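You operate a simulated robot arm through the tools that you are given. There is no shell and no other tool.

You run a simulated two-armed robot. Do the job below in one go: nothing can be reset, and whatever is moved stays where it is left.

## Task
Measure three scoops of sugar into the white bowl with the brass scoop.
Fine: scoop back in its place, lid back on the crock; the blue bowl stays empty. Set down upright: brass scoop.

It is judged by the outcome, as a careful person would: the job done as asked, and still so three seconds after it is handed in. It fails if anything else is knocked over, pushed out of place, dropped, spilled or broken. A push-on lid holds only when it is set on centred and level and pressed home; a screw cap is set on level and turned clockwise until tight.

## Robot
Two 7-joint arms with two-finger parallel grippers on one trunk that stands fixed in place. Base frame: the origin is at the foot of the trunk, x ahead of it, y to its left, z up. Units: mm, rad, N and s.
The left shoulder is at [202, 171, 1054], the right one opposite. With the tool pointing down near the work surface each hand reaches from about 100 to 520 mm from the base axis, measured 20 degrees to its own side. Payload 4.4 kg a hand.
The tool frame of a hand sits at the grasp point between the pads (the TCP): z along the fingers, y along the line on which they close. The tips reach 23 mm beyond it. Largest opening 94 mm; finger width 38, thickness 10; the body of the gripper, 54 by 96 mm, starts 39 mm behind the TCP.
Orientation is that of the tool frame in the base frame, as a unit quaternion [w, x, y, z]. With the fingers straight down and closing along the base's y, the tool's x points along the base's -x, its y along +y and its z along -z.

## Interface
- The arms move only by the tool step_arm. It takes "left_rows", "right_rows" or both (then of equal length, played together; a hand with none holds still); each is one flat list of numbers, 6 for each row, row after row: the shift along the base's x, y, z in mm, then the turn, a rotation vector about the base's x, y, z in rad. In form: [x, y, z, ax, ay, az, x, y, z, ax, ay, az, ...]. A call has 1 to 20 rows; each row is the pose to reach, as a shift and turn from the pose commanded when the call began. "left_fingers" and "right_fingers" are, for a hand that has rows, the gripper command, from -1 (fully open) to 1 (shut), values between in proportion, set as the call begins (left out, the last holds). Rows are played at 5 a second. More than 50 mm and 0.15 rad between two rows, or a gripper value outside its range, and nothing of the call is played. Where a pose cannot be reached the arm comes as near as it can. A force on the tool above 40 N (or 10 N above the force at the start of the call, whichever is more), or a blocked arm, ends the call early, and 0.2 s more pass. Each finger travels about 72 mm/s and halts on what it meets, pressing with about 31 N; the grip force reading is that of the motor and also rises with nothing between the fingers. The clock runs only during rows and for 0.2 s after the last one: add rows that repeat a pose to give the fingers time. It gives the time, the measured TCP pose, the force on the tool (base axes), the opening and the grip force at its end, in the units of the frame above (readings bear some noise), with the torque about the TCP (base axes, N m) and any sound that the robot's microphone picked up.
- Cameras (640 x 400 px; columns grow to the right, rows downward): "scene" is now at [313.2, 56.8, 1254]; the picture's right is [0.69, -0.72, 0.00], its down [0.15, 0.14, -0.98] and it looks along [0.71, 0.68, 0.20] (base axes); focal length 214 px, centre (320, 200). "left" rides on the left gripper at [86, -16, -74] in its tool frame; the picture's right is [0.18, 0.98, 0.00], its down [-0.58, 0.11, -0.81] and it looks along [-0.79, 0.15, 0.59] (tool axes); focal length 243 px, centre (320, 200). "right" rides on the right gripper at [87, 16, -74] in its tool frame; the picture's right is [-0.18, 0.98, 0.00], its down [-0.58, -0.11, -0.81] and it looks along [-0.79, -0.15, 0.59] (tool axes); focal length 243 px, centre (320, 200). There is no depth. A picture from a camera that has moved, and an enlarged one, comes with that camera's place and axes in the base frame and with its lens.
- snapshot(camera): a new picture of that camera. The clock stands still meanwhile.
- move_column(by): slides the trunk up (or, below 0, down) by that many mm; the arms and the scene camera ride with it, the base frame stays. It gives what a move gives, with no picture.
- turn_head(pan, tilt): turns the head with the scene camera to pan (to the left, within 1.396 rad either way) and tilt (down, from -0.506 to 1.204), counted from straight ahead of the robot. It gives what a move gives.
- inspect(camera, box): a new picture of the part [left, top, right, bottom] of that camera's present view, enlarged. The clock stands still meanwhile.
- finish_job(): hands the job in; it is judged then, once.

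Nothing tells you positions but the pictures and the camera data. Unless the task says otherwise, let go and move clear before handing in.

The tools are called after "Emit:" by a JSON object that holds its "api" and its "payload". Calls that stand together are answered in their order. step_arm: Moves the arms, as the interface text tells. Its arguments: {"type":"object","properties":{"left_rows":{"type":"array","items":{"type":"number"}},"left_fingers":{"type":"number"},"right_rows":{"type":"array","items":{"type":"number"}},"right_fingers":{"type":"number"}},"required":[]} The other tools are called the same way: move_column (by) slides the trunk up or down; turn_head (pan, tilt) turns the head that bears the scene camera; snapshot (camera) takes a picture; inspect (camera, box) takes an enlarged picture of a part of a camera's view; finish_job () hands the job in.

At the start:

```text
t: 0.0
left_position: [377.1, 513.5, 1293.3]
left_orientation: [0.0, 0.0, 1.0, 0.0]
left_contact_force: [0.3, -0.6, 0.2]
left_ft_torque: [0.0, -0.01, -0.02]
left_grip_width: 94.1
left_gripper_force: 0.1
right_position: [458.4, 12.8, 1338.6]
right_orientation: [0.0, 0.001, 1.0, -0.001]
right_contact_force: [0.2, -0.6, 0.4]
right_ft_torque: [-0.01, -0.02, 0.01]
right_grip_width: 94.1
right_gripper_force: 0.1
trunk travel left (down, up): [-75.0, 313.0]
head pan, tilt: [0.763, -0.204]
```

scene: 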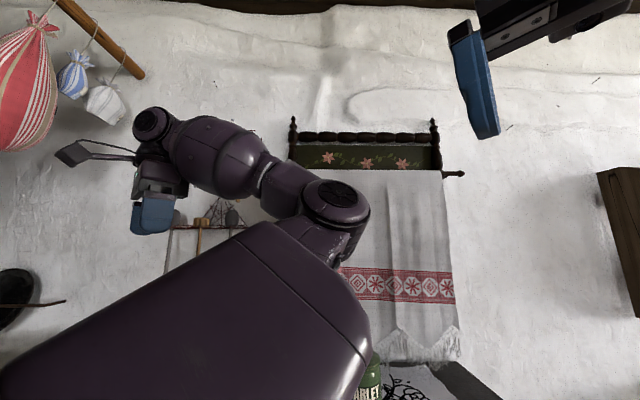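
right: 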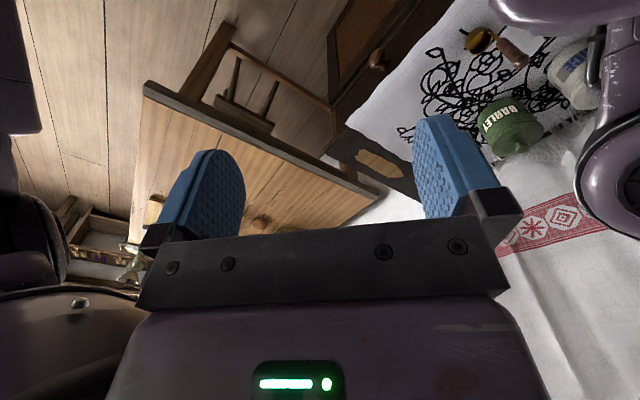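
left: 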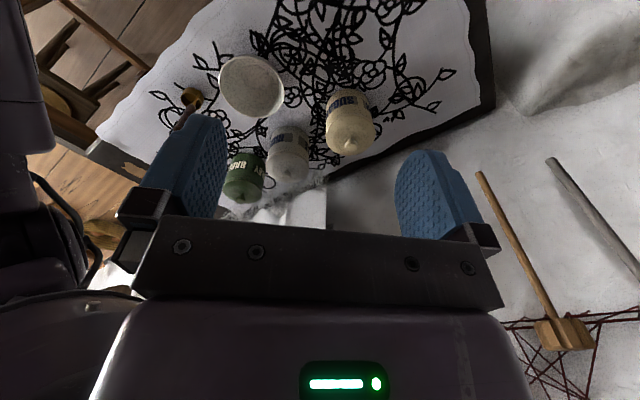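

The head camera looks up at the wall, and the hand cameras show a worktop with a scoop, crocks and a bowl to the left. I'll turn the head down toward the work surface to look.

Emit:
{"api": "turn_head", "payload": {"pan": 0.6, "tilt": 0.9}}

Emit:
{"api": "snapshot", "payload": {"camera": "scene"}}

```text
t: 1.3
left_position: [376.5, 513.3, 1294.4]
left_orientation: [0.0, 0.0, 1.0, 0.0]
left_contact_force: [0.5, 0.0, -0.6]
left_ft_torque: [-0.01, -0.01, -0.01]
left_grip_width: 94.2
left_gripper_force: 0.0
right_position: [458.6, 13.6, 1339.5]
right_orientation: [0.0, 0.001, 1.0, 0.001]
right_contact_force: [0.3, 0.4, -0.2]
right_ft_torque: [0.01, 0.0, 0.02]
right_grip_width: 93.9
right_gripper_force: 0.0
trunk travel left (down, up): [-75.0, 313.0]
head pan, tilt: [0.6, 0.901]
```

```text
taken
camera scene: at [315.5, 42.1, 1156.3], right [0.56, -0.83, 0.0], down [-0.65, -0.44, -0.62], along [0.51, 0.35, -0.78], focal length 214 px, centre (320, 200)
```

scene: 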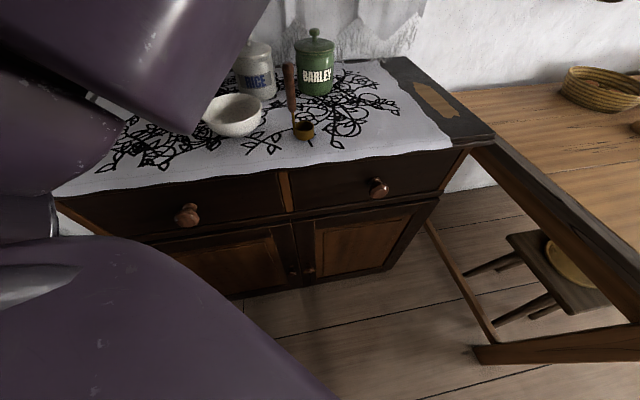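

The worktop holds a white bowl, a brass scoop and crocks labelled RICE and BARLEY, with the left arm hiding the rest. I'll look from other angles.

Emit:
{"api": "turn_head", "payload": {"pan": 0.2, "tilt": 0.7}}

Emit:
{"api": "snapshot", "payload": {"camera": "scene"}}

Emit:
{"api": "inspect", "payload": {"camera": "left", "box": [100, 0, 500, 250]}}

Emit:
{"api": "inspect", "payload": {"camera": "right", "box": [320, 0, 640, 200]}}

```text
t: 2.2
left_position: [376.8, 514.0, 1293.0]
left_orientation: [0.0, 0.0, 1.0, 0.0]
left_contact_force: [0.9, 0.1, 0.6]
left_ft_torque: [0.0, -0.05, -0.01]
left_grip_width: 93.9
left_gripper_force: 0.1
right_position: [460.6, 12.3, 1337.4]
right_orientation: [0.0, 0.001, 1.0, 0.0]
right_contact_force: [0.3, -0.1, 0.1]
right_ft_torque: [0.03, 0.04, 0.03]
right_grip_width: 94.1
right_gripper_force: 0.0
trunk travel left (down, up): [-75.0, 313.0]
head pan, tilt: [0.201, 0.7]
```

```text
taken
camera scene: at [336.3, 16.4, 1172.4], right [0.2, -0.98, 0.0], down [-0.63, -0.13, -0.76], along [0.75, 0.15, -0.64], focal length 214 px, centre (320, 200)
```

scene: 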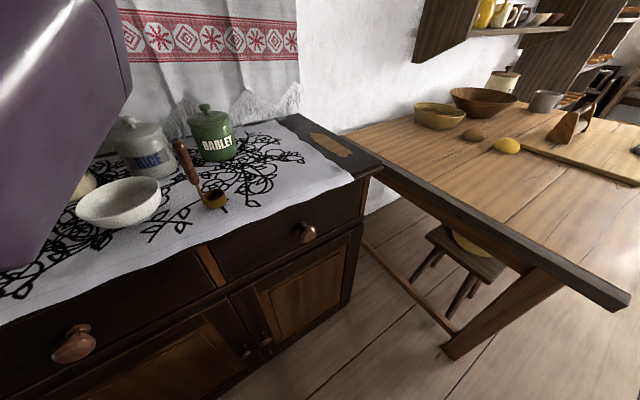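

```text
1.60 times, centred on (300, 125) of left
camera zoom: at [289.6, 497.3, 1367.9], right [-0.18, 0.98, 0.0], down [0.58, 0.11, 0.81], along [0.79, 0.15, -0.59], focal length 388 px, centre (352, 320)
```

zoom: 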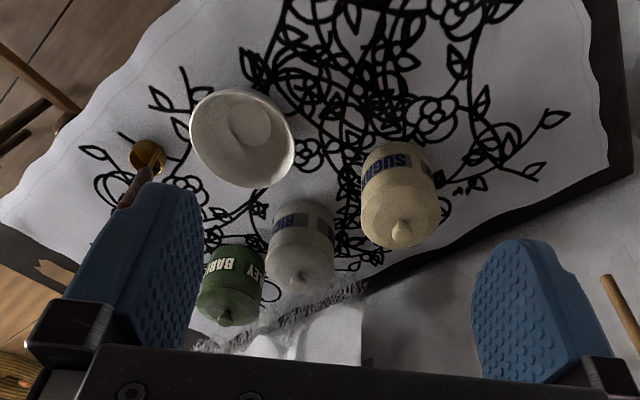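

```text
2.00 times, centred on (480, 100) of right
camera zoom: at [372.0, 29.3, 1412.6], right [0.19, 0.98, 0.0], down [0.58, -0.11, 0.81], along [0.79, -0.15, -0.59], focal length 485 px, centre (0, 400)
```

zoom: 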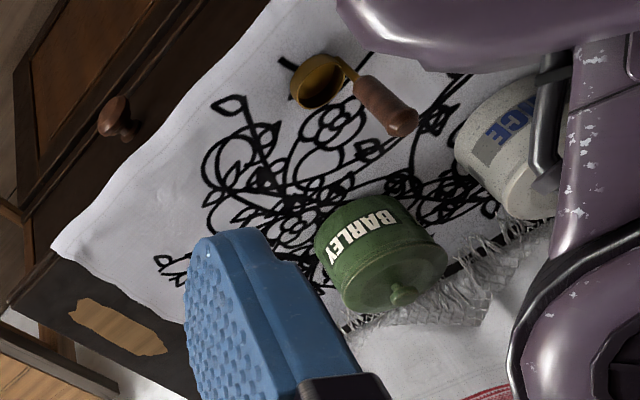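

I place the scoop near [617, 288], the bowl near [547, 415] and the SUGAR crock near [575, 608], but the left arm hides much of the worktop. I'll look further left and check for the blue bowl.

Emit:
{"api": "turn_head", "payload": {"pan": 1.1, "tilt": 0.6}}

Emit:
{"api": "snapshot", "payload": {"camera": "scene"}}

Emit:
{"api": "inspect", "payload": {"camera": "left", "box": [200, 0, 520, 200]}}

```text
t: 3.4
left_position: [377.0, 513.5, 1294.5]
left_orientation: [0.0, 0.0, 1.0, 0.0]
left_contact_force: [0.1, -0.8, 0.2]
left_ft_torque: [-0.02, 0.0, 0.0]
left_grip_width: 94.0
left_gripper_force: 0.1
right_position: [458.6, 12.8, 1338.5]
right_orientation: [0.0, 0.0, 1.0, 0.0]
right_contact_force: [0.3, 0.2, 0.5]
right_ft_torque: [0.0, -0.02, -0.02]
right_grip_width: 94.0
right_gripper_force: 0.1
trunk travel left (down, up): [-75.0, 313.0]
head pan, tilt: [1.1, 0.6]
```

```text
taken
camera scene: at [293.3, 78.2, 1181.0], right [0.89, -0.45, 0.0], down [-0.26, -0.5, -0.83], along [0.38, 0.73, -0.56], focal length 214 px, centre (320, 200)
```

scene: 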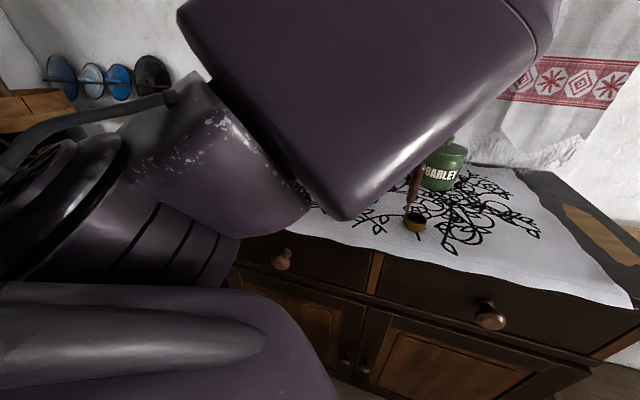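

```text
2.00 times, centred on (360, 100) of left
camera zoom: at [289.6, 497.3, 1367.9], right [-0.18, 0.98, 0.0], down [0.58, 0.11, 0.81], along [0.79, 0.15, -0.59], focal length 485 px, centre (240, 400)
```

zoom: 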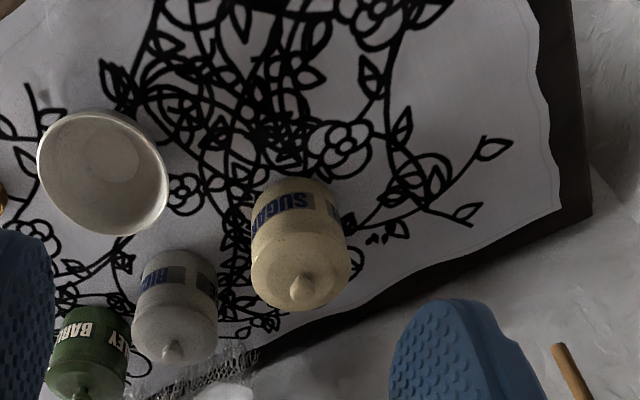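

The left upper arm blocks the head camera, and the sugar crock is far out to the left. I'll raise the trunk for a higher view and better reach.

Emit:
{"api": "move_column", "payload": {"by": 150}}

Emit:
{"api": "turn_head", "payload": {"pan": 0.75, "tilt": 0.8}}

Emit:
{"api": "snapshot", "payload": {"camera": "scene"}}

Emit:
{"api": "snapshot", "payload": {"camera": "left"}}

```text
t: 5.2
left_position: [379.4, 513.3, 1442.3]
left_orientation: [-0.001, 0.0, 1.0, 0.0]
left_contact_force: [0.0, -0.9, -0.2]
left_ft_torque: [0.01, -0.02, -0.01]
left_grip_width: 93.8
left_gripper_force: 0.1
right_position: [462.2, 12.1, 1486.3]
right_orientation: [0.0, 0.001, 1.0, 0.001]
right_contact_force: [0.1, 0.0, 0.1]
right_ft_torque: [0.0, 0.03, 0.0]
right_grip_width: 93.9
right_gripper_force: 0.1
trunk travel left (down, up): [-225.0, 163.0]
head pan, tilt: [1.1, 0.6]
```

```text
t: 6.0
left_position: [376.7, 513.2, 1443.2]
left_orientation: [0.0, -0.001, 1.0, 0.001]
left_contact_force: [0.4, 0.1, 0.1]
left_ft_torque: [0.0, -0.02, 0.02]
left_grip_width: 94.0
left_gripper_force: 0.1
right_position: [458.5, 12.4, 1488.7]
right_orientation: [-0.001, 0.002, 1.0, 0.0]
right_contact_force: [-0.2, -0.7, -1.2]
right_ft_torque: [0.0, 0.0, 0.04]
right_grip_width: 94.0
right_gripper_force: 0.0
trunk travel left (down, up): [-225.0, 163.0]
head pan, tilt: [0.75, 0.799]
```

```text
taken
camera scene: at [166.8, 54.6, 1341.4], right [0.68, -0.73, 0.0], down [-0.52, -0.49, -0.7], along [0.51, 0.48, -0.72], focal length 214 px, centre (320, 200)
```

scene: 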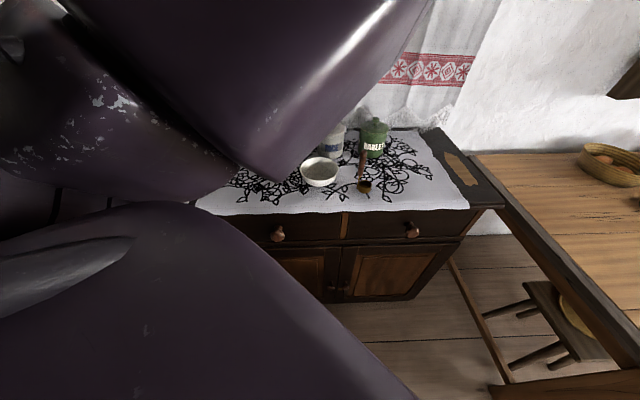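

```text
taken
camera left: at [289.3, 497.3, 1518.0], right [-0.18, 0.98, 0.0], down [0.58, 0.11, 0.81], along [0.79, 0.15, -0.59], focal length 243 px, centre (320, 200)
```

left: 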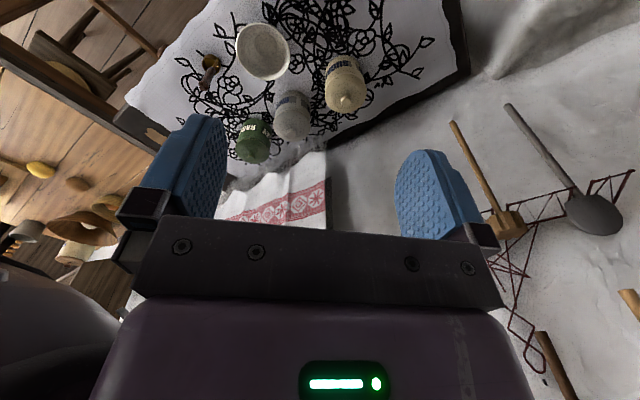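

I still don't see the blue bowl. I'll scan with the head to the front and right, then move the left arm to see the near edge of the worktop.

Emit:
{"api": "turn_head", "payload": {"pan": 0.1, "tilt": 0.7}}

Emit:
{"api": "snapshot", "payload": {"camera": "scene"}}

Emit:
{"api": "step_arm", "payload": {"left_rows": [0, 20, 0, 0, 0.12, 0, 0, 40, 0, 0, 0.24, 0, 0, 60, 0, 0, 0.36, 0, 0, 80, 0, 0, 0.48, 0, 0, 100, 0, 0, 0.6, 0]}}

Emit:
{"api": "snapshot", "payload": {"camera": "left"}}

```text
t: 7.0
left_position: [376.7, 513.0, 1443.2]
left_orientation: [0.0, 0.0, 1.0, 0.0]
left_contact_force: [0.1, -0.1, -0.5]
left_ft_torque: [-0.01, -0.01, -0.03]
left_grip_width: 94.0
left_gripper_force: 0.0
right_position: [459.6, 12.0, 1488.6]
right_orientation: [0.0, 0.002, 1.0, 0.0]
right_contact_force: [0.0, 0.7, 0.8]
right_ft_torque: [0.03, -0.02, -0.03]
right_grip_width: 93.9
right_gripper_force: 0.0
trunk travel left (down, up): [-225.0, 163.0]
head pan, tilt: [0.099, 0.7]
```

```text
taken
camera scene: at [192.6, 8.0, 1349.5], right [0.1, -0.99, 0.0], down [-0.64, -0.06, -0.76], along [0.76, 0.08, -0.64], focal length 214 px, centre (320, 200)
```

scene: 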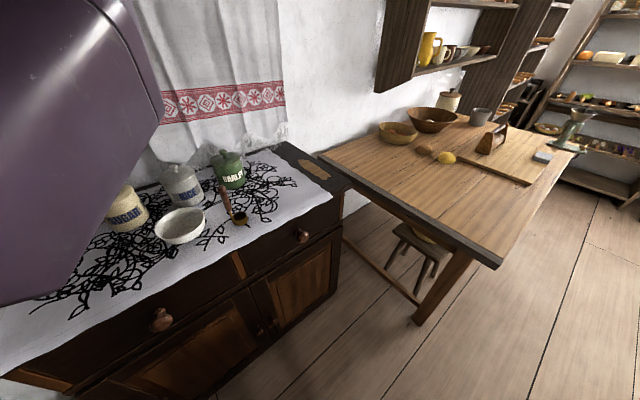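

```text
t: 8.2
left_position: [378.0, 615.0, 1444.4]
left_orientation: [-0.296, 0.001, 0.955, 0.0]
left_contact_force: [-1.0, 0.0, -0.4]
left_ft_torque: [-0.05, 0.02, 0.0]
left_grip_width: 94.3
left_gripper_force: 0.0
right_position: [459.5, 15.1, 1487.4]
right_orientation: [0.0, 0.001, 1.0, 0.0]
right_contact_force: [0.3, -0.5, -0.1]
right_ft_torque: [-0.03, 0.04, -0.01]
right_grip_width: 94.0
right_gripper_force: 0.2
trunk travel left (down, up): [-225.0, 163.0]
head pan, tilt: [0.099, 0.7]
```

```text
taken
camera left: at [348.1, 598.8, 1553.6], right [-0.15, 0.98, 0.1], down [0.94, 0.11, 0.34], along [0.32, 0.15, -0.94], focal length 243 px, centre (320, 200)
```

left: 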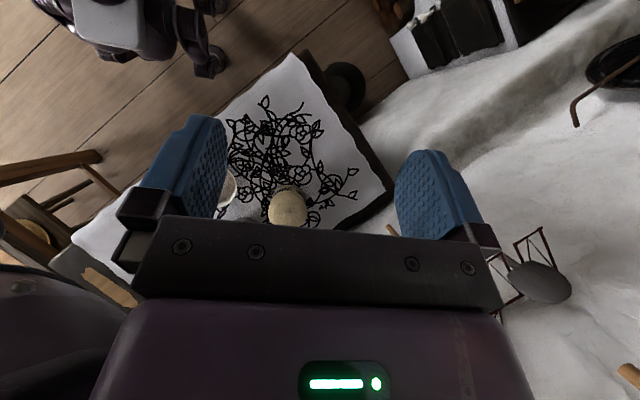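

The whole cabinet top is now visible and no blue bowl stands on it. I'll zoom in on the crocks, bowl and scoop for accurate positions.

Emit:
{"api": "inspect", "payload": {"camera": "scene", "box": [80, 130, 280, 255]}}

Emit:
{"api": "inspect", "payload": {"camera": "right", "box": [320, 0, 640, 200]}}

Emit:
{"api": "inspect", "payload": {"camera": "left", "box": [160, 40, 420, 240]}}

```text
3.20 times, centred on (180, 192) of scene
camera zoom: at [193.0, 8.9, 1349.4], right [0.1, -1.0, 0.0], down [-0.64, -0.06, -0.76], along [0.76, 0.08, -0.64], focal length 686 px, centre (768, 224)
```

zoom: 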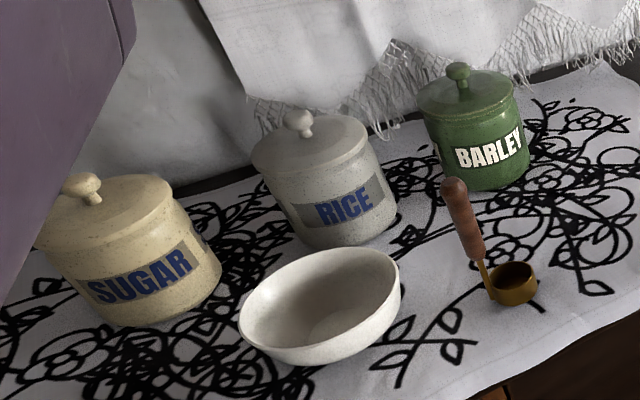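

```text
2.00 times, centred on (480, 100) of right
camera zoom: at [372.5, 30.6, 1562.3], right [0.19, 0.98, 0.0], down [0.58, -0.11, 0.81], along [0.79, -0.15, -0.59], focal length 485 px, centre (0, 400)
```

zoom: 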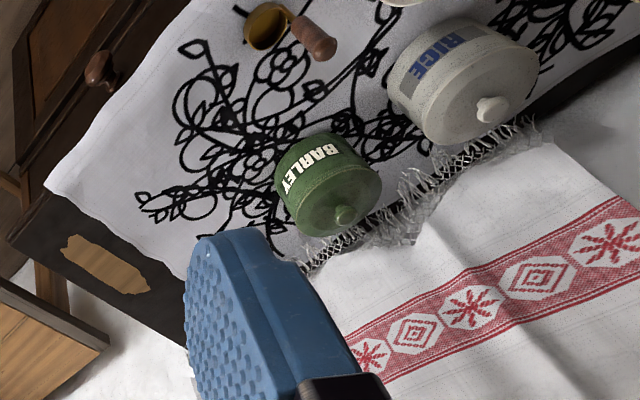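

```text
2.00 times, centred on (290, 140) of left
camera zoom: at [348.1, 598.8, 1553.6], right [-0.15, 0.98, 0.1], down [0.94, 0.11, 0.34], along [0.32, 0.15, -0.94], focal length 485 px, centre (380, 320)
```

zoom: 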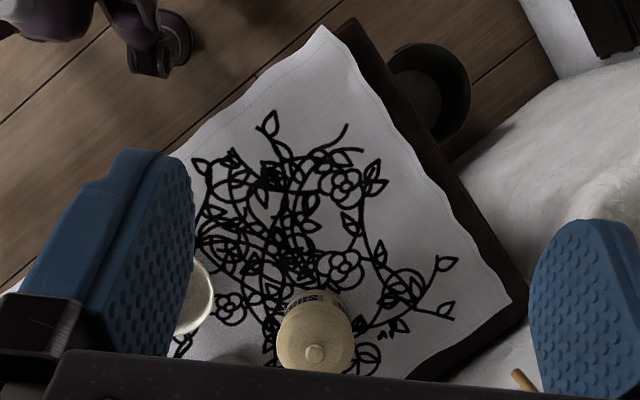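

The sugar crock is near [578, 611], its lid about 95 mm across. I'll move the left hand straight-down above it to test reach and look closer.

Emit:
{"api": "step_arm", "payload": {"left_rows": [20, 0, -20, 0, -0.1, 0, 40, 0, -40, 0, -0.2, 0, 60, 0, -60, 0, -0.3, 0, 80, 0, -80, 0, -0.4, 0, 100, 0, -100, 0, -0.5, 0, 100, 0, -130, 0, -0.6, 0, 100, 0, -160, 0, -0.6, 0, 100, 0, -194, 0, -0.6, 0]}}

Emit:
{"api": "snapshot", "payload": {"camera": "left"}}

Emit:
{"api": "snapshot", "payload": {"camera": "scene"}}

```text
t: 10.0
left_position: [474.8, 614.2, 1248.9]
left_orientation: [0.001, 0.001, 1.0, 0.0]
left_contact_force: [-0.1, -0.7, 0.3]
left_ft_torque: [0.01, 0.0, -0.02]
left_grip_width: 94.2
left_gripper_force: 0.0
right_position: [459.6, 12.8, 1488.1]
right_orientation: [0.0, 0.001, 1.0, 0.001]
right_contact_force: [1.2, 0.0, -0.1]
right_ft_torque: [0.0, 0.01, 0.01]
right_grip_width: 93.9
right_gripper_force: 0.0
trunk travel left (down, up): [-225.0, 163.0]
head pan, tilt: [0.099, 0.7]
```

```text
taken
camera left: at [387.0, 598.4, 1322.6], right [-0.18, 0.98, 0.0], down [0.58, 0.11, 0.81], along [0.79, 0.15, -0.59], focal length 243 px, centre (320, 200)
```

left: 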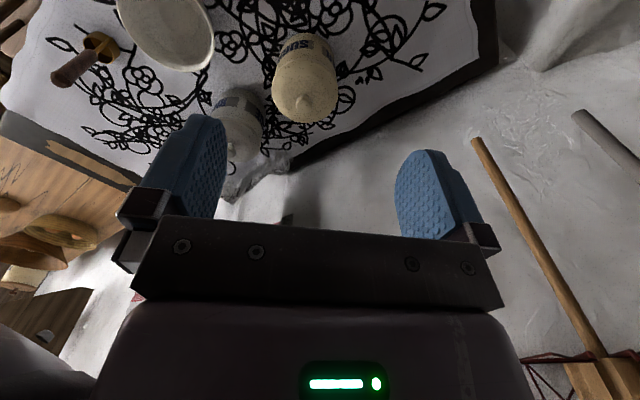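

```text
taken
camera scene: at [193.1, 8.2, 1349.4], right [0.1, -1.0, 0.0], down [-0.64, -0.06, -0.76], along [0.76, 0.08, -0.64], focal length 214 px, centre (320, 200)
```

scene: 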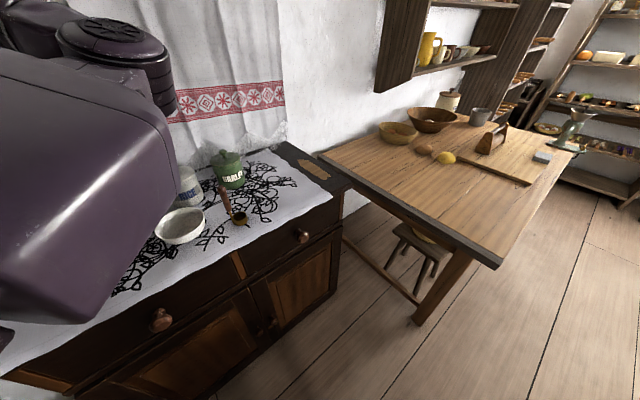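

The arm reaches here freely. I'll continue over the crock at a safe height to test the reach limit.

Emit:
{"api": "step_arm", "payload": {"left_rows": [30, 0, -30, 0, 0, 0, 60, 0, -60, 0, 0, 0, 90, 0, -90, 0, 0, 0, 105, 0, -110, 0, 0, 0]}}

Emit:
{"api": "snapshot", "payload": {"camera": "left"}}

```text
t: 11.0
left_position: [581.1, 614.4, 1138.3]
left_orientation: [0.0, 0.0, 1.0, 0.0]
left_contact_force: [0.2, 0.4, -0.5]
left_ft_torque: [0.01, -0.01, -0.01]
left_grip_width: 94.1
left_gripper_force: 0.1
right_position: [458.6, 12.5, 1487.8]
right_orientation: [0.0, 0.002, 1.0, 0.0]
right_contact_force: [0.5, 0.4, -0.3]
right_ft_torque: [0.01, 0.04, 0.0]
right_grip_width: 94.0
right_gripper_force: 0.1
trunk travel left (down, up): [-225.0, 163.0]
head pan, tilt: [0.099, 0.7]
```

```text
taken
camera left: at [494.8, 597.5, 1213.1], right [-0.18, 0.98, 0.0], down [0.58, 0.11, 0.81], along [0.79, 0.15, -0.59], focal length 243 px, centre (320, 200)
```

left: 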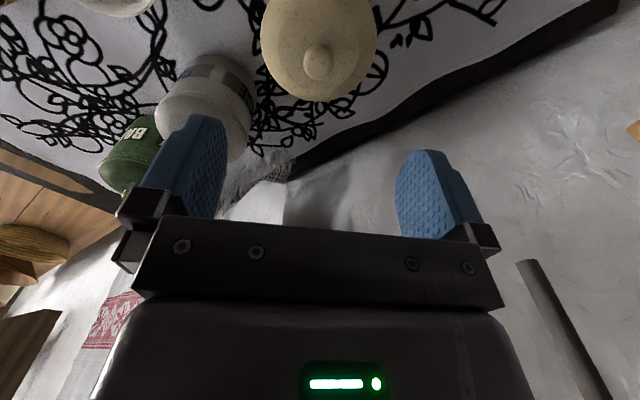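

Reach is fine here. I'll zoom into the lid to refine the knob position and height.

Emit:
{"api": "inspect", "payload": {"camera": "left", "box": [220, 0, 420, 125]}}

Emit:
{"api": "turn_head", "payload": {"pan": 0.9, "tilt": 0.7}}

Emit:
{"api": "snapshot", "payload": {"camera": "scene"}}

Emit:
{"api": "snapshot", "payload": {"camera": "right"}}

```text
3.20 times, centred on (320, 62) of left
camera zoom: at [494.8, 597.5, 1213.1], right [-0.18, 0.98, 0.0], down [0.58, 0.11, 0.81], along [0.79, 0.15, -0.59], focal length 776 px, centre (320, 640)
```

zoom: 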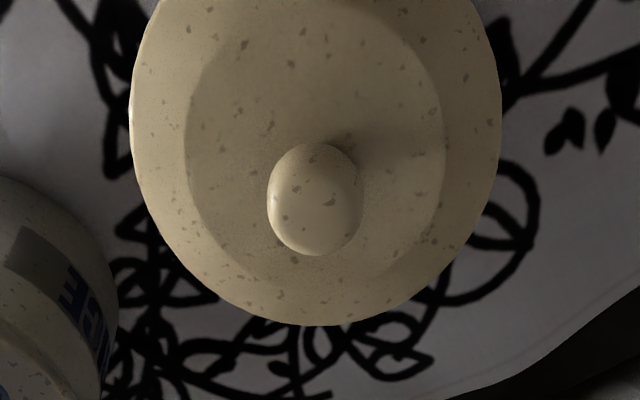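

```text
t: 12.2
left_position: [581.5, 613.7, 1139.3]
left_orientation: [0.0, 0.001, 1.0, -0.001]
left_contact_force: [-0.8, -0.5, 0.1]
left_ft_torque: [0.0, 0.01, 0.0]
left_grip_width: 93.9
left_gripper_force: 0.1
right_position: [458.3, 13.0, 1489.5]
right_orientation: [0.0, 0.001, 1.0, 0.0]
right_contact_force: [0.6, 0.9, 0.5]
right_ft_torque: [0.0, 0.0, 0.01]
right_grip_width: 93.9
right_gripper_force: 0.0
trunk travel left (down, up): [-225.0, 163.0]
head pan, tilt: [0.901, 0.7]
```

```text
taken
camera scene: at [160.9, 66.0, 1349.5], right [0.78, -0.62, 0.0], down [-0.4, -0.5, -0.76], along [0.48, 0.6, -0.64], focal length 214 px, centre (320, 200)
```

scene: 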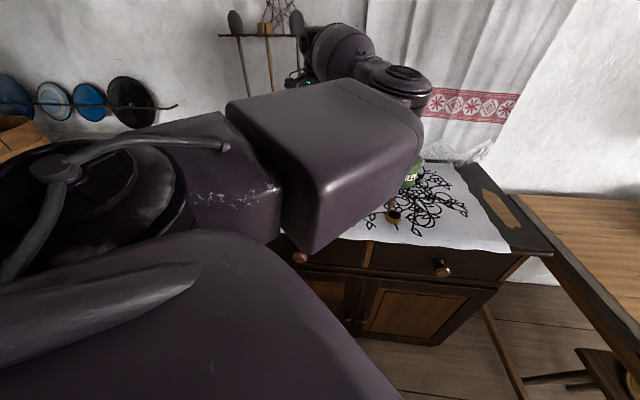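

```text
taken
camera right: at [371.9, 29.3, 1562.6], right [0.19, 0.98, 0.0], down [0.58, -0.11, 0.81], along [0.79, -0.15, -0.59], focal length 243 px, centre (320, 200)
```

right: 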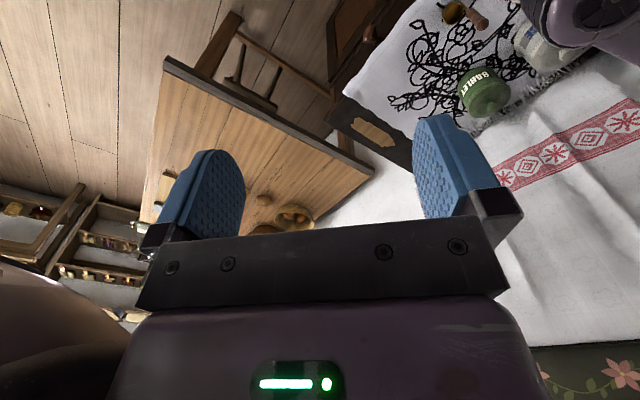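

The knob top is near [588, 613, 1000]. I'll turn the right hand in place so its camera watches the worktop from the right side, out of the way of the left arm.

Emit:
{"api": "step_arm", "payload": {"right_rows": [0, 0, 0, 0, 0, 0.14, 0, 0, 0, 0, 0, 0.28, 0, 0, 0, 0, 0, 0.42, 0, 0, 0, 0, 0, 0.56, 0, 0, 0, 0, 0, 0.7, 0, 0, 0, 0, 0, 0.84, 0, 0, 0, 0, 0, 0.98, 0, 0, 0, 0, 0, 1.12, 0, 0, 0, 0, 0, 1.26, 0, 0, 0, 0, 0, 1.4]}}

Emit:
{"api": "snapshot", "payload": {"camera": "right"}}

```text
t: 14.3
left_position: [581.6, 613.1, 1138.8]
left_orientation: [0.0, 0.0, 1.0, 0.0]
left_contact_force: [0.1, -0.7, 0.2]
left_ft_torque: [-0.02, 0.02, 0.0]
left_grip_width: 94.0
left_gripper_force: 0.1
right_position: [444.9, 14.0, 1476.2]
right_orientation: [0.001, -0.644, 0.765, 0.001]
right_contact_force: [-0.4, 0.7, -0.1]
right_ft_torque: [0.02, -0.01, -0.01]
right_grip_width: 93.9
right_gripper_force: 0.0
right hand out of reach, approached as far as the arm can: row 10
trunk travel left (down, up): [-225.0, 163.0]
head pan, tilt: [0.901, 0.7]
```

```text
taken
camera right: at [412.7, -67.4, 1549.9], right [-0.94, 0.35, 0.0], down [0.21, 0.55, 0.81], along [0.28, 0.76, -0.59], focal length 243 px, centre (320, 200)
```

right: 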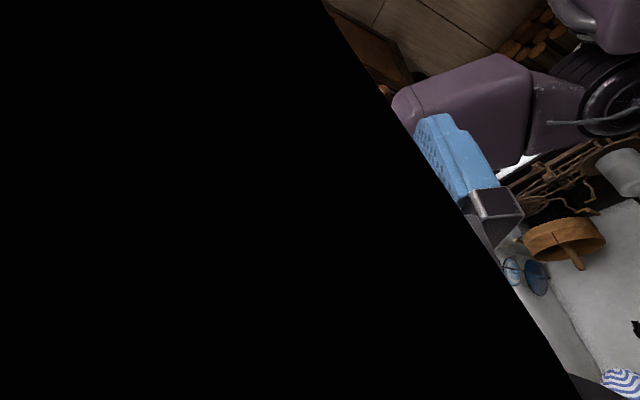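

The right camera is half blocked by something dark right in front of it, likely the robot's own arm. I'll lower the right hand and look again.

Emit:
{"api": "step_arm", "payload": {"right_rows": [0, -10, -40, 0, 0, -0.08, 0, -20, -80, 0, 0, -0.15, 0, -30, -120, 0, 0, -0.15, 0, -40, -150, 0, 0, -0.15]}}

Emit:
{"api": "snapshot", "payload": {"camera": "right"}}

```text
t: 15.3
left_position: [581.8, 614.0, 1137.8]
left_orientation: [0.0, 0.0, 1.0, 0.0]
left_contact_force: [0.7, 0.0, -0.2]
left_ft_torque: [-0.02, 0.02, -0.01]
left_grip_width: 93.9
left_gripper_force: 0.0
right_position: [442.7, -25.6, 1326.7]
right_orientation: [0.0, -0.584, 0.812, 0.002]
right_contact_force: [-0.1, 0.1, -1.2]
right_ft_torque: [0.01, -0.04, 0.0]
right_grip_width: 93.9
right_gripper_force: 0.1
trunk travel left (down, up): [-225.0, 163.0]
head pan, tilt: [0.901, 0.7]
```

```text
taken
camera right: at [400.4, -102.6, 1400.3], right [-0.87, 0.49, 0.0], down [0.29, 0.52, 0.81], along [0.39, 0.71, -0.59], focal length 243 px, centre (320, 200)
```

right: 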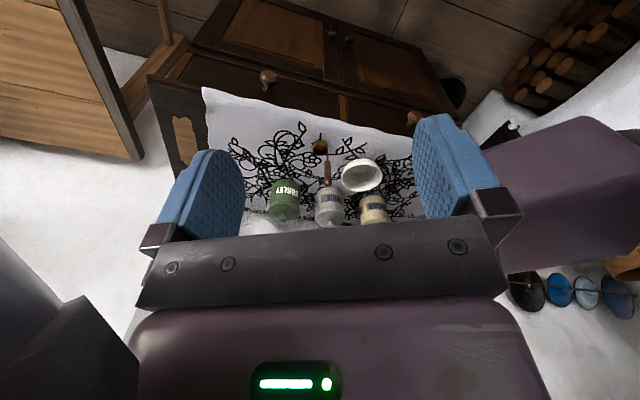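

This gives a good side view of the whole worktop. I'll zoom in.

Emit:
{"api": "inspect", "payload": {"camera": "right", "box": [240, 120, 420, 233]}}

```text
3.54 times, centred on (330, 176) of right
camera zoom: at [400.4, -102.6, 1400.3], right [-0.87, 0.49, 0.0], down [0.29, 0.52, 0.81], along [0.39, 0.71, -0.59], focal length 859 px, centre (285, 283)
```

zoom: 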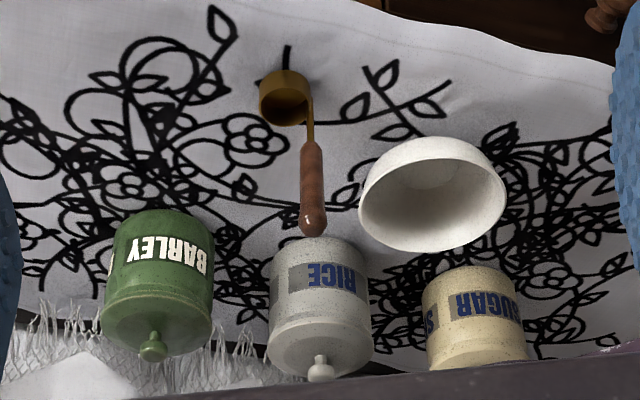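

The scoop stands with its cup at about [618, 286] and its handle rising vertically on the +y side to about [608, 306, 1017]. First I'll take the lid off: I'll descend to 40 mm above the knob and check alignment.

Emit:
{"api": "step_arm", "payload": {"left_rows": [3, 0, -40, 0, 0, 0, 6, 0, -75, 0, 0, 0, 6, 0, -98, 0, 0, 0], "left_fingers": -0.2}}

Emit:
{"api": "snapshot", "payload": {"camera": "left"}}

Emit:
{"api": "inspect", "payload": {"camera": "right", "box": [300, 120, 480, 233]}}

```text
t: 16.1
left_position: [589.1, 613.6, 1041.3]
left_orientation: [0.0, -0.001, 1.0, 0.0]
left_contact_force: [-0.1, -0.5, -0.2]
left_ft_torque: [-0.01, 0.0, 0.03]
left_grip_width: 56.2
left_gripper_force: 0.1
right_position: [444.0, -25.3, 1325.0]
right_orientation: [0.0, -0.585, 0.811, 0.001]
right_contact_force: [0.0, 0.5, -0.6]
right_ft_torque: [0.02, -0.04, 0.0]
right_grip_width: 93.9
right_gripper_force: 0.1
trunk travel left (down, up): [-225.0, 163.0]
head pan, tilt: [0.901, 0.7]
```

```text
taken
camera left: at [502.1, 596.7, 1115.2], right [-0.18, 0.98, 0.0], down [0.58, 0.11, 0.81], along [0.79, 0.15, -0.59], focal length 243 px, centre (320, 200)
```

left: 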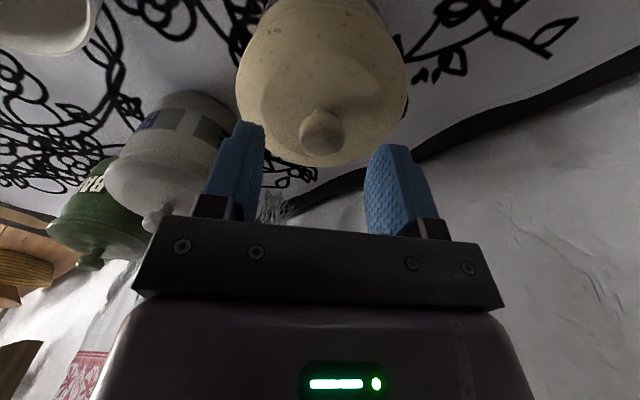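

```text
3.54 times, centred on (390, 176) of right
camera zoom: at [400.7, -101.9, 1400.5], right [-0.87, 0.49, 0.0], down [0.29, 0.52, 0.81], along [0.39, 0.71, -0.59], focal length 859 px, centre (72, 283)
```

zoom: 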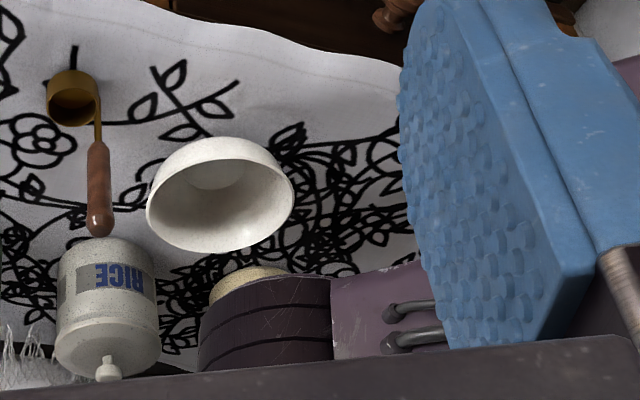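

The knob sits centred between the fingers. I'll descend further in small steps to grip height, watching for contact.

Emit:
{"api": "step_arm", "payload": {"left_rows": [0, 0, -12, 0, 0, 0, 0, 0, -24, 0, 0, 0]}}

Emit:
{"api": "inspect", "payload": {"camera": "left", "box": [200, 60, 440, 210]}}

```text
t: 16.8
left_position: [588.3, 611.8, 1016.8]
left_orientation: [0.0, 0.0, 1.0, 0.0]
left_contact_force: [-0.4, 0.4, -0.1]
left_ft_torque: [-0.01, -0.02, 0.0]
left_grip_width: 56.4
left_gripper_force: 0.0
right_position: [443.2, -26.1, 1326.9]
right_orientation: [0.0, -0.584, 0.812, 0.0]
right_contact_force: [0.1, -0.7, 0.4]
right_ft_torque: [0.04, -0.01, -0.03]
right_grip_width: 94.2
right_gripper_force: 0.2
trunk travel left (down, up): [-225.0, 163.0]
head pan, tilt: [0.901, 0.7]
```

```text
2.67 times, centred on (320, 135) of left
camera zoom: at [501.2, 596.8, 1091.3], right [-0.18, 0.98, 0.0], down [0.58, 0.11, 0.81], along [0.79, 0.15, -0.59], focal length 647 px, centre (320, 373)
```

zoom: 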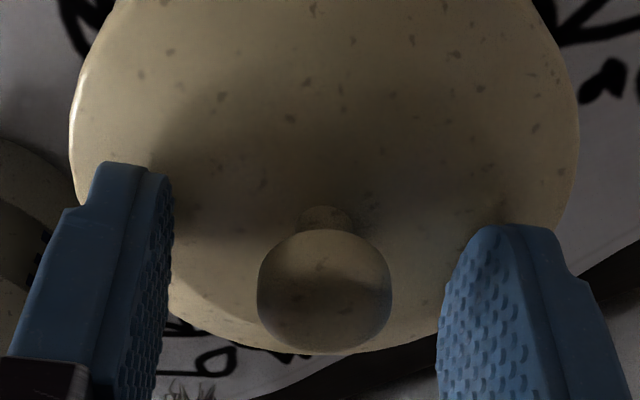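

The knob is a mushroom about 26 mm wide, well centred. I'll go down a few more millimetres, checking for contact with the lid.

Emit:
{"api": "step_arm", "payload": {"left_rows": [-1, 0.5, -3, 0, 0, 0, -2, 0.5, -6, 0, 0, 0]}}

Emit:
{"api": "inspect", "payload": {"camera": "left", "box": [200, 60, 440, 210]}}

```text
t: 17.4
left_position: [587.2, 613.2, 1016.0]
left_orientation: [0.003, 0.001, 1.0, 0.001]
left_contact_force: [9.9, 3.2, 17.8]
left_ft_torque: [-0.23, -0.13, 0.11]
left_grip_width: 56.5
left_gripper_force: 0.2
right_position: [443.3, -26.3, 1328.6]
right_orientation: [0.001, -0.584, 0.812, 0.001]
right_contact_force: [0.1, 0.3, 0.0]
right_ft_torque: [0.02, -0.02, 0.01]
right_grip_width: 93.7
right_gripper_force: 0.0
trunk travel left (down, up): [-225.0, 163.0]
head pan, tilt: [0.901, 0.7]
```

```text
2.67 times, centred on (320, 135) of left
camera zoom: at [499.5, 596.7, 1089.2], right [-0.18, 0.98, 0.0], down [0.58, 0.11, 0.81], along [0.8, 0.15, -0.59], focal length 647 px, centre (320, 373)
```

zoom: 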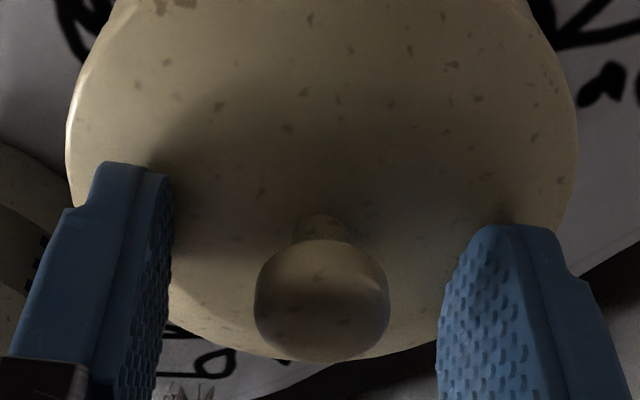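

The fingertips touched the lid at TCP height 1016, so the lid's top is near z = 993. I'll back up a few millimetres and close on the knob.

Emit:
{"api": "step_arm", "payload": {"left_rows": [0, 0, 7, 0, 0, 0, 0, 0, 7, 0, 0, 0]}}

Emit:
{"api": "step_arm", "payload": {"left_rows": [0, 0, 0, 0, 0, 0, 0, 0, 0, 0, 0, 0, 0, 0, 0, 0, 0, 0, 0, 0, 0, 0, 0, 0], "left_fingers": 1}}

Emit:
{"api": "inspect", "payload": {"camera": "left", "box": [200, 60, 440, 210]}}

```text
t: 17.9
left_position: [586.5, 613.3, 1018.1]
left_orientation: [-0.001, 0.0, 1.0, 0.0]
left_contact_force: [0.1, 0.2, 0.1]
left_ft_torque: [0.01, 0.01, 0.0]
left_grip_width: 56.4
left_gripper_force: 0.0
right_position: [442.6, -25.6, 1326.4]
right_orientation: [0.001, -0.585, 0.811, 0.0]
right_contact_force: [-0.5, -0.3, -0.2]
right_ft_torque: [-0.01, 0.04, 0.03]
right_grip_width: 94.0
right_gripper_force: 0.1
trunk travel left (down, up): [-225.0, 163.0]
head pan, tilt: [0.901, 0.7]
```

```text
t: 18.9
left_position: [586.5, 614.6, 1018.6]
left_orientation: [0.0, 0.0, 1.0, -0.001]
left_contact_force: [0.4, -0.5, -0.9]
left_ft_torque: [0.01, 0.02, 0.0]
left_grip_width: 23.0
left_gripper_force: 31.2
right_position: [443.5, -25.5, 1326.6]
right_orientation: [0.0, -0.584, 0.812, 0.001]
right_contact_force: [-0.4, 0.0, -0.1]
right_ft_torque: [0.0, 0.0, 0.01]
right_grip_width: 93.8
right_gripper_force: 0.1
trunk travel left (down, up): [-225.0, 163.0]
head pan, tilt: [0.901, 0.7]
heard: snap
```

```text
2.67 times, centred on (320, 135) of left
camera zoom: at [499.9, 598.2, 1092.8], right [-0.18, 0.98, 0.0], down [0.58, 0.11, 0.81], along [0.79, 0.15, -0.59], focal length 647 px, centre (320, 373)
```

zoom: 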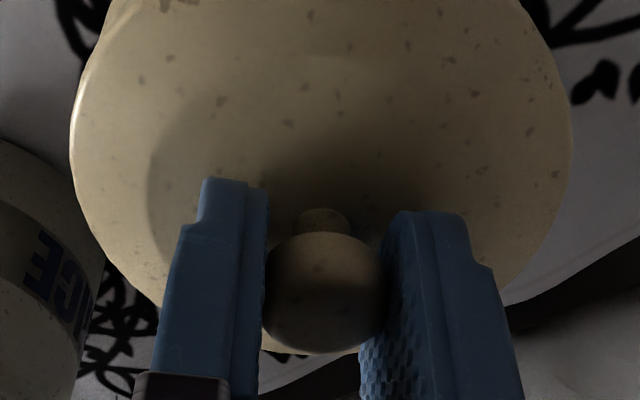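

The knob is gripped at 23 mm width, and I heard a snap, likely the lid popping loose. I'll lift straight up slowly.

Emit:
{"api": "step_arm", "payload": {"left_rows": [0, 0, 5, 0, 0, 0, 0, 0, 12, 0, 0, 0, 0, 0, 25, 0, 0, 0, 0, 0, 40, 0, 0, 0, 0, 0, 60, 0, 0, 0]}}

Emit:
{"api": "snapshot", "payload": {"camera": "left"}}

Emit:
{"api": "inspect", "payload": {"camera": "right", "box": [300, 120, 480, 233]}}

```text
t: 20.1
left_position: [587.1, 613.7, 1078.7]
left_orientation: [0.001, 0.001, 1.0, 0.0]
left_contact_force: [0.3, 0.0, -1.0]
left_ft_torque: [-0.04, -0.03, 0.02]
left_grip_width: 22.7
left_gripper_force: 31.3
right_position: [443.0, -26.6, 1327.3]
right_orientation: [0.001, -0.584, 0.812, 0.0]
right_contact_force: [-0.5, -0.1, -0.5]
right_ft_torque: [-0.05, 0.01, 0.0]
right_grip_width: 94.0
right_gripper_force: 0.1
trunk travel left (down, up): [-225.0, 163.0]
head pan, tilt: [0.901, 0.7]
```

```text
taken
camera left: at [499.4, 597.5, 1152.9], right [-0.18, 0.98, 0.0], down [0.58, 0.11, 0.81], along [0.79, 0.15, -0.59], focal length 243 px, centre (320, 200)
```

left: 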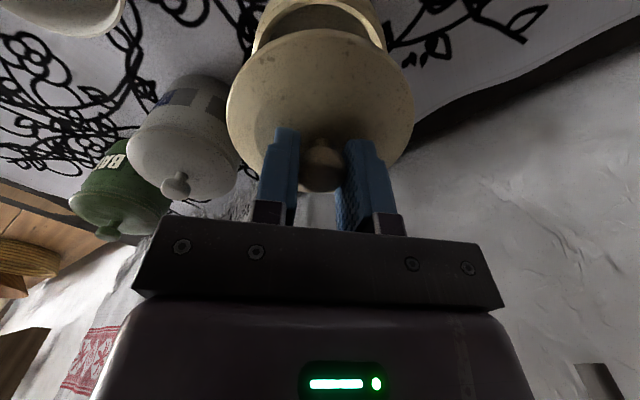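

```text
3.54 times, centred on (390, 176) of right
camera zoom: at [399.7, -102.3, 1401.0], right [-0.87, 0.49, 0.0], down [0.29, 0.52, 0.81], along [0.39, 0.71, -0.59], focal length 859 px, centre (72, 283)
```

zoom: 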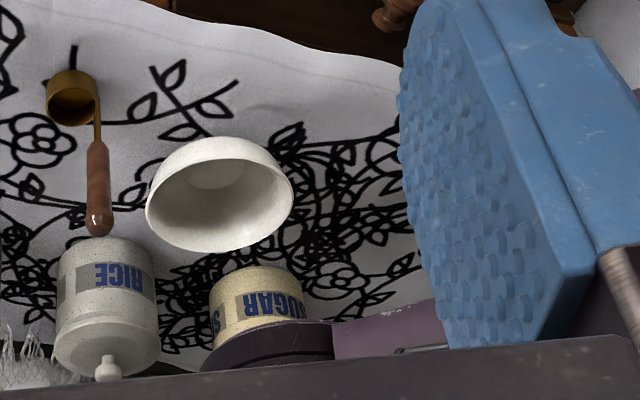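

The lid is off and the crock stayed put. The free cloth at the front-left near [430, 640] is clear, so I'll carry the lid there and lower it gently.

Emit:
{"api": "step_arm", "payload": {"left_rows": [0, 0, 25, 0, 0, 0, -40, 7, 30, 0, 0, 0, -80, 14, 30, 0, 0, 0, -120, 20, 30, 0, 0, 0, -157, 26, 30, 0, 0, 0, -157, 26, 0, 0, 0, 0, -157, 26, -40, 0, 0, 0, -157, 26, -80, 0, 0, 0]}}

Emit:
{"api": "snapshot", "payload": {"camera": "left"}}

Emit:
{"api": "snapshot", "payload": {"camera": "right"}}

```text
t: 21.9
left_position: [429.9, 641.0, 997.4]
left_orientation: [0.0, -0.001, 1.0, 0.0]
left_contact_force: [0.2, -0.7, -1.6]
left_ft_torque: [0.01, 0.0, 0.0]
left_grip_width: 22.7
left_gripper_force: 31.0
right_position: [443.6, -25.9, 1326.5]
right_orientation: [-0.001, -0.585, 0.811, 0.0]
right_contact_force: [1.1, 0.5, 0.2]
right_ft_torque: [0.01, 0.03, 0.04]
right_grip_width: 93.6
right_gripper_force: 0.0
trunk travel left (down, up): [-225.0, 163.0]
head pan, tilt: [0.901, 0.7]
```

```text
taken
camera left: at [342.8, 624.6, 1071.7], right [-0.18, 0.98, 0.0], down [0.58, 0.11, 0.81], along [0.79, 0.15, -0.59], focal length 243 px, centre (320, 200)
```

left: 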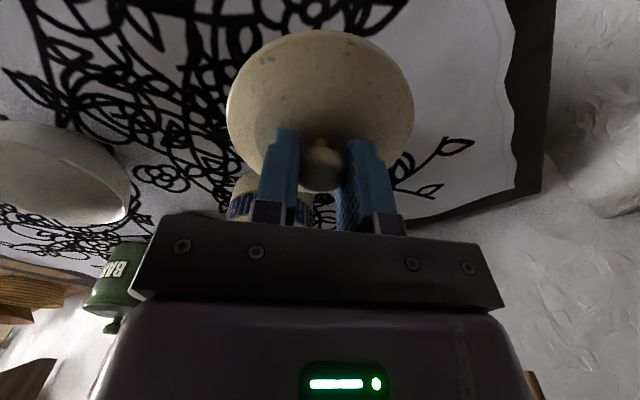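

```text
taken
camera right: at [401.1, -101.6, 1400.3], right [-0.87, 0.49, 0.0], down [0.29, 0.52, 0.81], along [0.39, 0.7, -0.59], focal length 243 px, centre (320, 200)
```

right: 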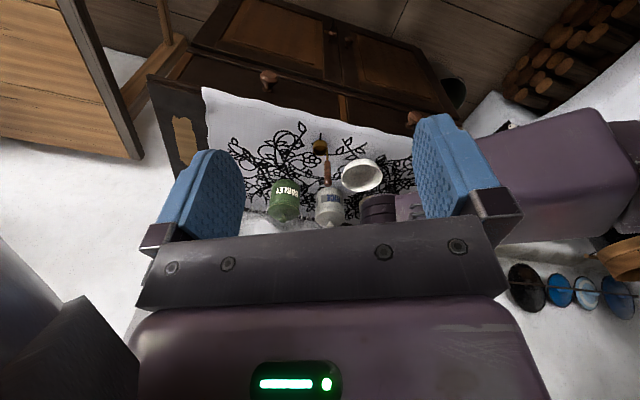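

Clear spot below. I'll lower the lid in small steps toward the cloth.

Emit:
{"api": "step_arm", "payload": {"left_rows": [0, 0, -10, 0, 0, 0, 0, 0, -20, 0, 0, 0, 0, 0, -30, 0, 0, 0, 0, 0, -34, 0, 0, 0, 0, 0, -37, 0, 0, 0, 0, 0, -40, 0, 0, 0]}}

Emit:
{"api": "snapshot", "payload": {"camera": "left"}}

```text
t: 23.4
left_position: [429.0, 639.8, 957.9]
left_orientation: [0.0, 0.0, 1.0, 0.0]
left_contact_force: [-0.5, 0.1, -0.7]
left_ft_torque: [-0.02, -0.02, -0.01]
left_grip_width: 23.0
left_gripper_force: 31.2
right_position: [444.2, -24.7, 1326.2]
right_orientation: [0.0, -0.584, 0.812, 0.0]
right_contact_force: [0.7, -0.6, -0.3]
right_ft_torque: [-0.01, 0.01, 0.02]
right_grip_width: 94.2
right_gripper_force: 0.1
trunk travel left (down, up): [-225.0, 163.0]
head pan, tilt: [0.901, 0.7]
```

```text
taken
camera left: at [341.7, 623.5, 1032.9], right [-0.18, 0.98, 0.0], down [0.58, 0.11, 0.81], along [0.79, 0.15, -0.59], focal length 243 px, centre (320, 200)
```

left: 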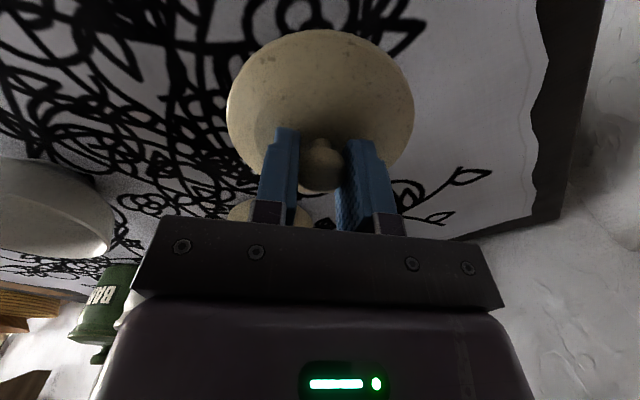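

From parallax the cloth is near z = 882. I'll keep lowering in small steps and check the force.

Emit:
{"api": "step_arm", "payload": {"left_rows": [0, 0, -3, 0, 0, 0, 0, 0, -6, 0, 0, 0, 0, 0, -9, 0, 0, 0, 0, 0, -12, 0, 0, 0]}}

Emit:
{"api": "step_arm", "payload": {"left_rows": [0, 0, -2, 0, 0, 0, 0, 0, -4, 0, 0, 0]}}

Emit:
{"api": "step_arm", "payload": {"left_rows": [0, 0, -2, 0, 0, 0, 0, 0, -4, 0, 0, 0]}}

```text
t: 24.4
left_position: [428.2, 639.9, 945.5]
left_orientation: [0.0, 0.0, 1.0, 0.0]
left_contact_force: [0.3, 0.2, -1.0]
left_ft_torque: [0.0, 0.02, -0.06]
left_grip_width: 22.6
left_gripper_force: 31.1
right_position: [443.7, -25.1, 1326.0]
right_orientation: [0.0, -0.584, 0.812, 0.0]
right_contact_force: [-0.1, 1.2, 0.2]
right_ft_torque: [0.0, -0.01, 0.01]
right_grip_width: 93.9
right_gripper_force: 0.1
trunk travel left (down, up): [-225.0, 163.0]
head pan, tilt: [0.901, 0.7]
```

```text
t: 24.9
left_position: [427.3, 639.8, 942.2]
left_orientation: [0.0, 0.0, 1.0, 0.0]
left_contact_force: [-0.3, -0.3, -1.0]
left_ft_torque: [0.03, 0.03, 0.02]
left_grip_width: 22.5
left_gripper_force: 31.1
right_position: [442.8, -26.9, 1327.6]
right_orientation: [0.0, -0.584, 0.811, 0.001]
right_contact_force: [0.1, 0.7, 0.0]
right_ft_torque: [0.02, 0.01, 0.01]
right_grip_width: 93.8
right_gripper_force: 0.0
trunk travel left (down, up): [-225.0, 163.0]
head pan, tilt: [0.901, 0.7]
```

```text
t: 25.6
left_position: [429.5, 640.7, 938.4]
left_orientation: [0.0, 0.0, 1.0, 0.0]
left_contact_force: [-0.2, -0.4, -0.9]
left_ft_torque: [0.01, -0.04, 0.01]
left_grip_width: 22.8
left_gripper_force: 30.6
right_position: [443.0, -26.0, 1327.8]
right_orientation: [-0.001, -0.585, 0.811, 0.0]
right_contact_force: [-0.2, -0.5, -0.1]
right_ft_torque: [0.02, -0.01, -0.04]
right_grip_width: 94.1
right_gripper_force: 0.1
trunk travel left (down, up): [-225.0, 163.0]
head pan, tilt: [0.901, 0.7]
```

No contact yet at 938. I'll continue down in 2 mm steps.

Emit:
{"api": "step_arm", "payload": {"left_rows": [0, 0, -2, 0, 0, 0, 0, 0, -4, 0, 0, 0]}}

Emit:
{"api": "step_arm", "payload": {"left_rows": [0, 0, -2, 0, 0, 0, 0, 0, -4, 0, 0, 0]}}

Emit:
{"api": "inspect", "payload": {"camera": "left", "box": [200, 0, 440, 150]}}

```text
t: 26.1
left_position: [428.2, 639.4, 935.2]
left_orientation: [0.0, 0.0, 1.0, 0.0]
left_contact_force: [-1.7, 0.3, -0.5]
left_ft_torque: [-0.01, 0.04, 0.02]
left_grip_width: 22.7
left_gripper_force: 30.7
right_position: [444.0, -25.2, 1326.7]
right_orientation: [0.0, -0.585, 0.811, 0.0]
right_contact_force: [-0.4, -0.4, -0.1]
right_ft_torque: [0.0, 0.0, 0.01]
right_grip_width: 93.7
right_gripper_force: 0.1
trunk travel left (down, up): [-225.0, 163.0]
head pan, tilt: [0.901, 0.7]
```

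```text
t: 26.8
left_position: [428.0, 640.1, 932.4]
left_orientation: [0.0, 0.0, 1.0, -0.001]
left_contact_force: [0.4, 0.2, -0.4]
left_ft_torque: [-0.01, 0.02, 0.04]
left_grip_width: 22.8
left_gripper_force: 30.9
right_position: [444.3, -25.8, 1325.4]
right_orientation: [0.001, -0.584, 0.812, 0.0]
right_contact_force: [-1.1, 0.6, 0.0]
right_ft_torque: [-0.04, 0.01, -0.02]
right_grip_width: 94.1
right_gripper_force: 0.1
trunk travel left (down, up): [-225.0, 163.0]
head pan, tilt: [0.901, 0.7]
```

```text
2.67 times, centred on (320, 75) of left
camera zoom: at [341.8, 623.5, 1005.4], right [-0.18, 0.98, 0.0], down [0.58, 0.11, 0.81], along [0.79, 0.15, -0.59], focal length 647 px, centre (320, 533)
```

zoom: 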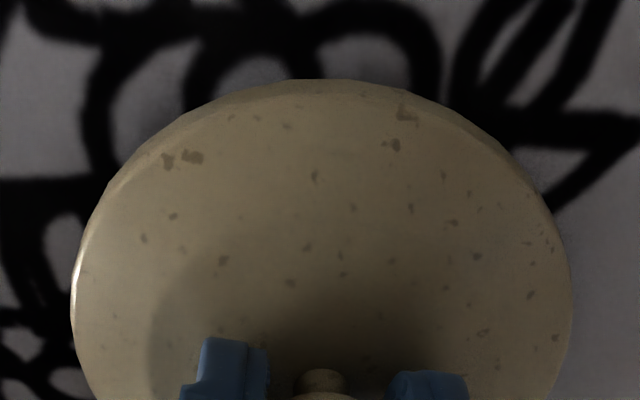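

Measured height is starting to lag the command, so contact may be beginning. I'll step further.

Emit:
{"api": "step_arm", "payload": {"left_rows": [0, 0, -2, 0, 0, 0, 0, 0, -4, 0, 0, 0]}}

Emit:
{"api": "step_arm", "payload": {"left_rows": [0, 0, -1, 0, 0, 0, 0, 0, -2, 0, 0, 0]}}

```text
t: 27.4
left_position: [428.9, 640.5, 927.8]
left_orientation: [0.0, 0.0, 1.0, 0.0]
left_contact_force: [0.3, 0.1, -0.2]
left_ft_torque: [0.03, 0.02, -0.01]
left_grip_width: 22.7
left_gripper_force: 30.9
right_position: [443.4, -25.4, 1326.2]
right_orientation: [0.0, -0.584, 0.812, 0.001]
right_contact_force: [0.7, 0.2, -0.7]
right_ft_torque: [0.01, 0.01, -0.03]
right_grip_width: 94.0
right_gripper_force: 0.1
trunk travel left (down, up): [-225.0, 163.0]
head pan, tilt: [0.901, 0.7]
```

```text
t: 27.9
left_position: [428.5, 640.2, 924.4]
left_orientation: [0.0, 0.0, 1.0, 0.0]
left_contact_force: [0.1, 0.1, -1.1]
left_ft_torque: [0.04, 0.01, 0.01]
left_grip_width: 22.8
left_gripper_force: 31.1
right_position: [443.7, -24.8, 1326.2]
right_orientation: [0.0, -0.584, 0.812, 0.0]
right_contact_force: [0.0, 0.0, -0.1]
right_ft_torque: [-0.01, 0.0, 0.02]
right_grip_width: 94.1
right_gripper_force: 0.1
trunk travel left (down, up): [-225.0, 163.0]
head pan, tilt: [0.901, 0.7]
```

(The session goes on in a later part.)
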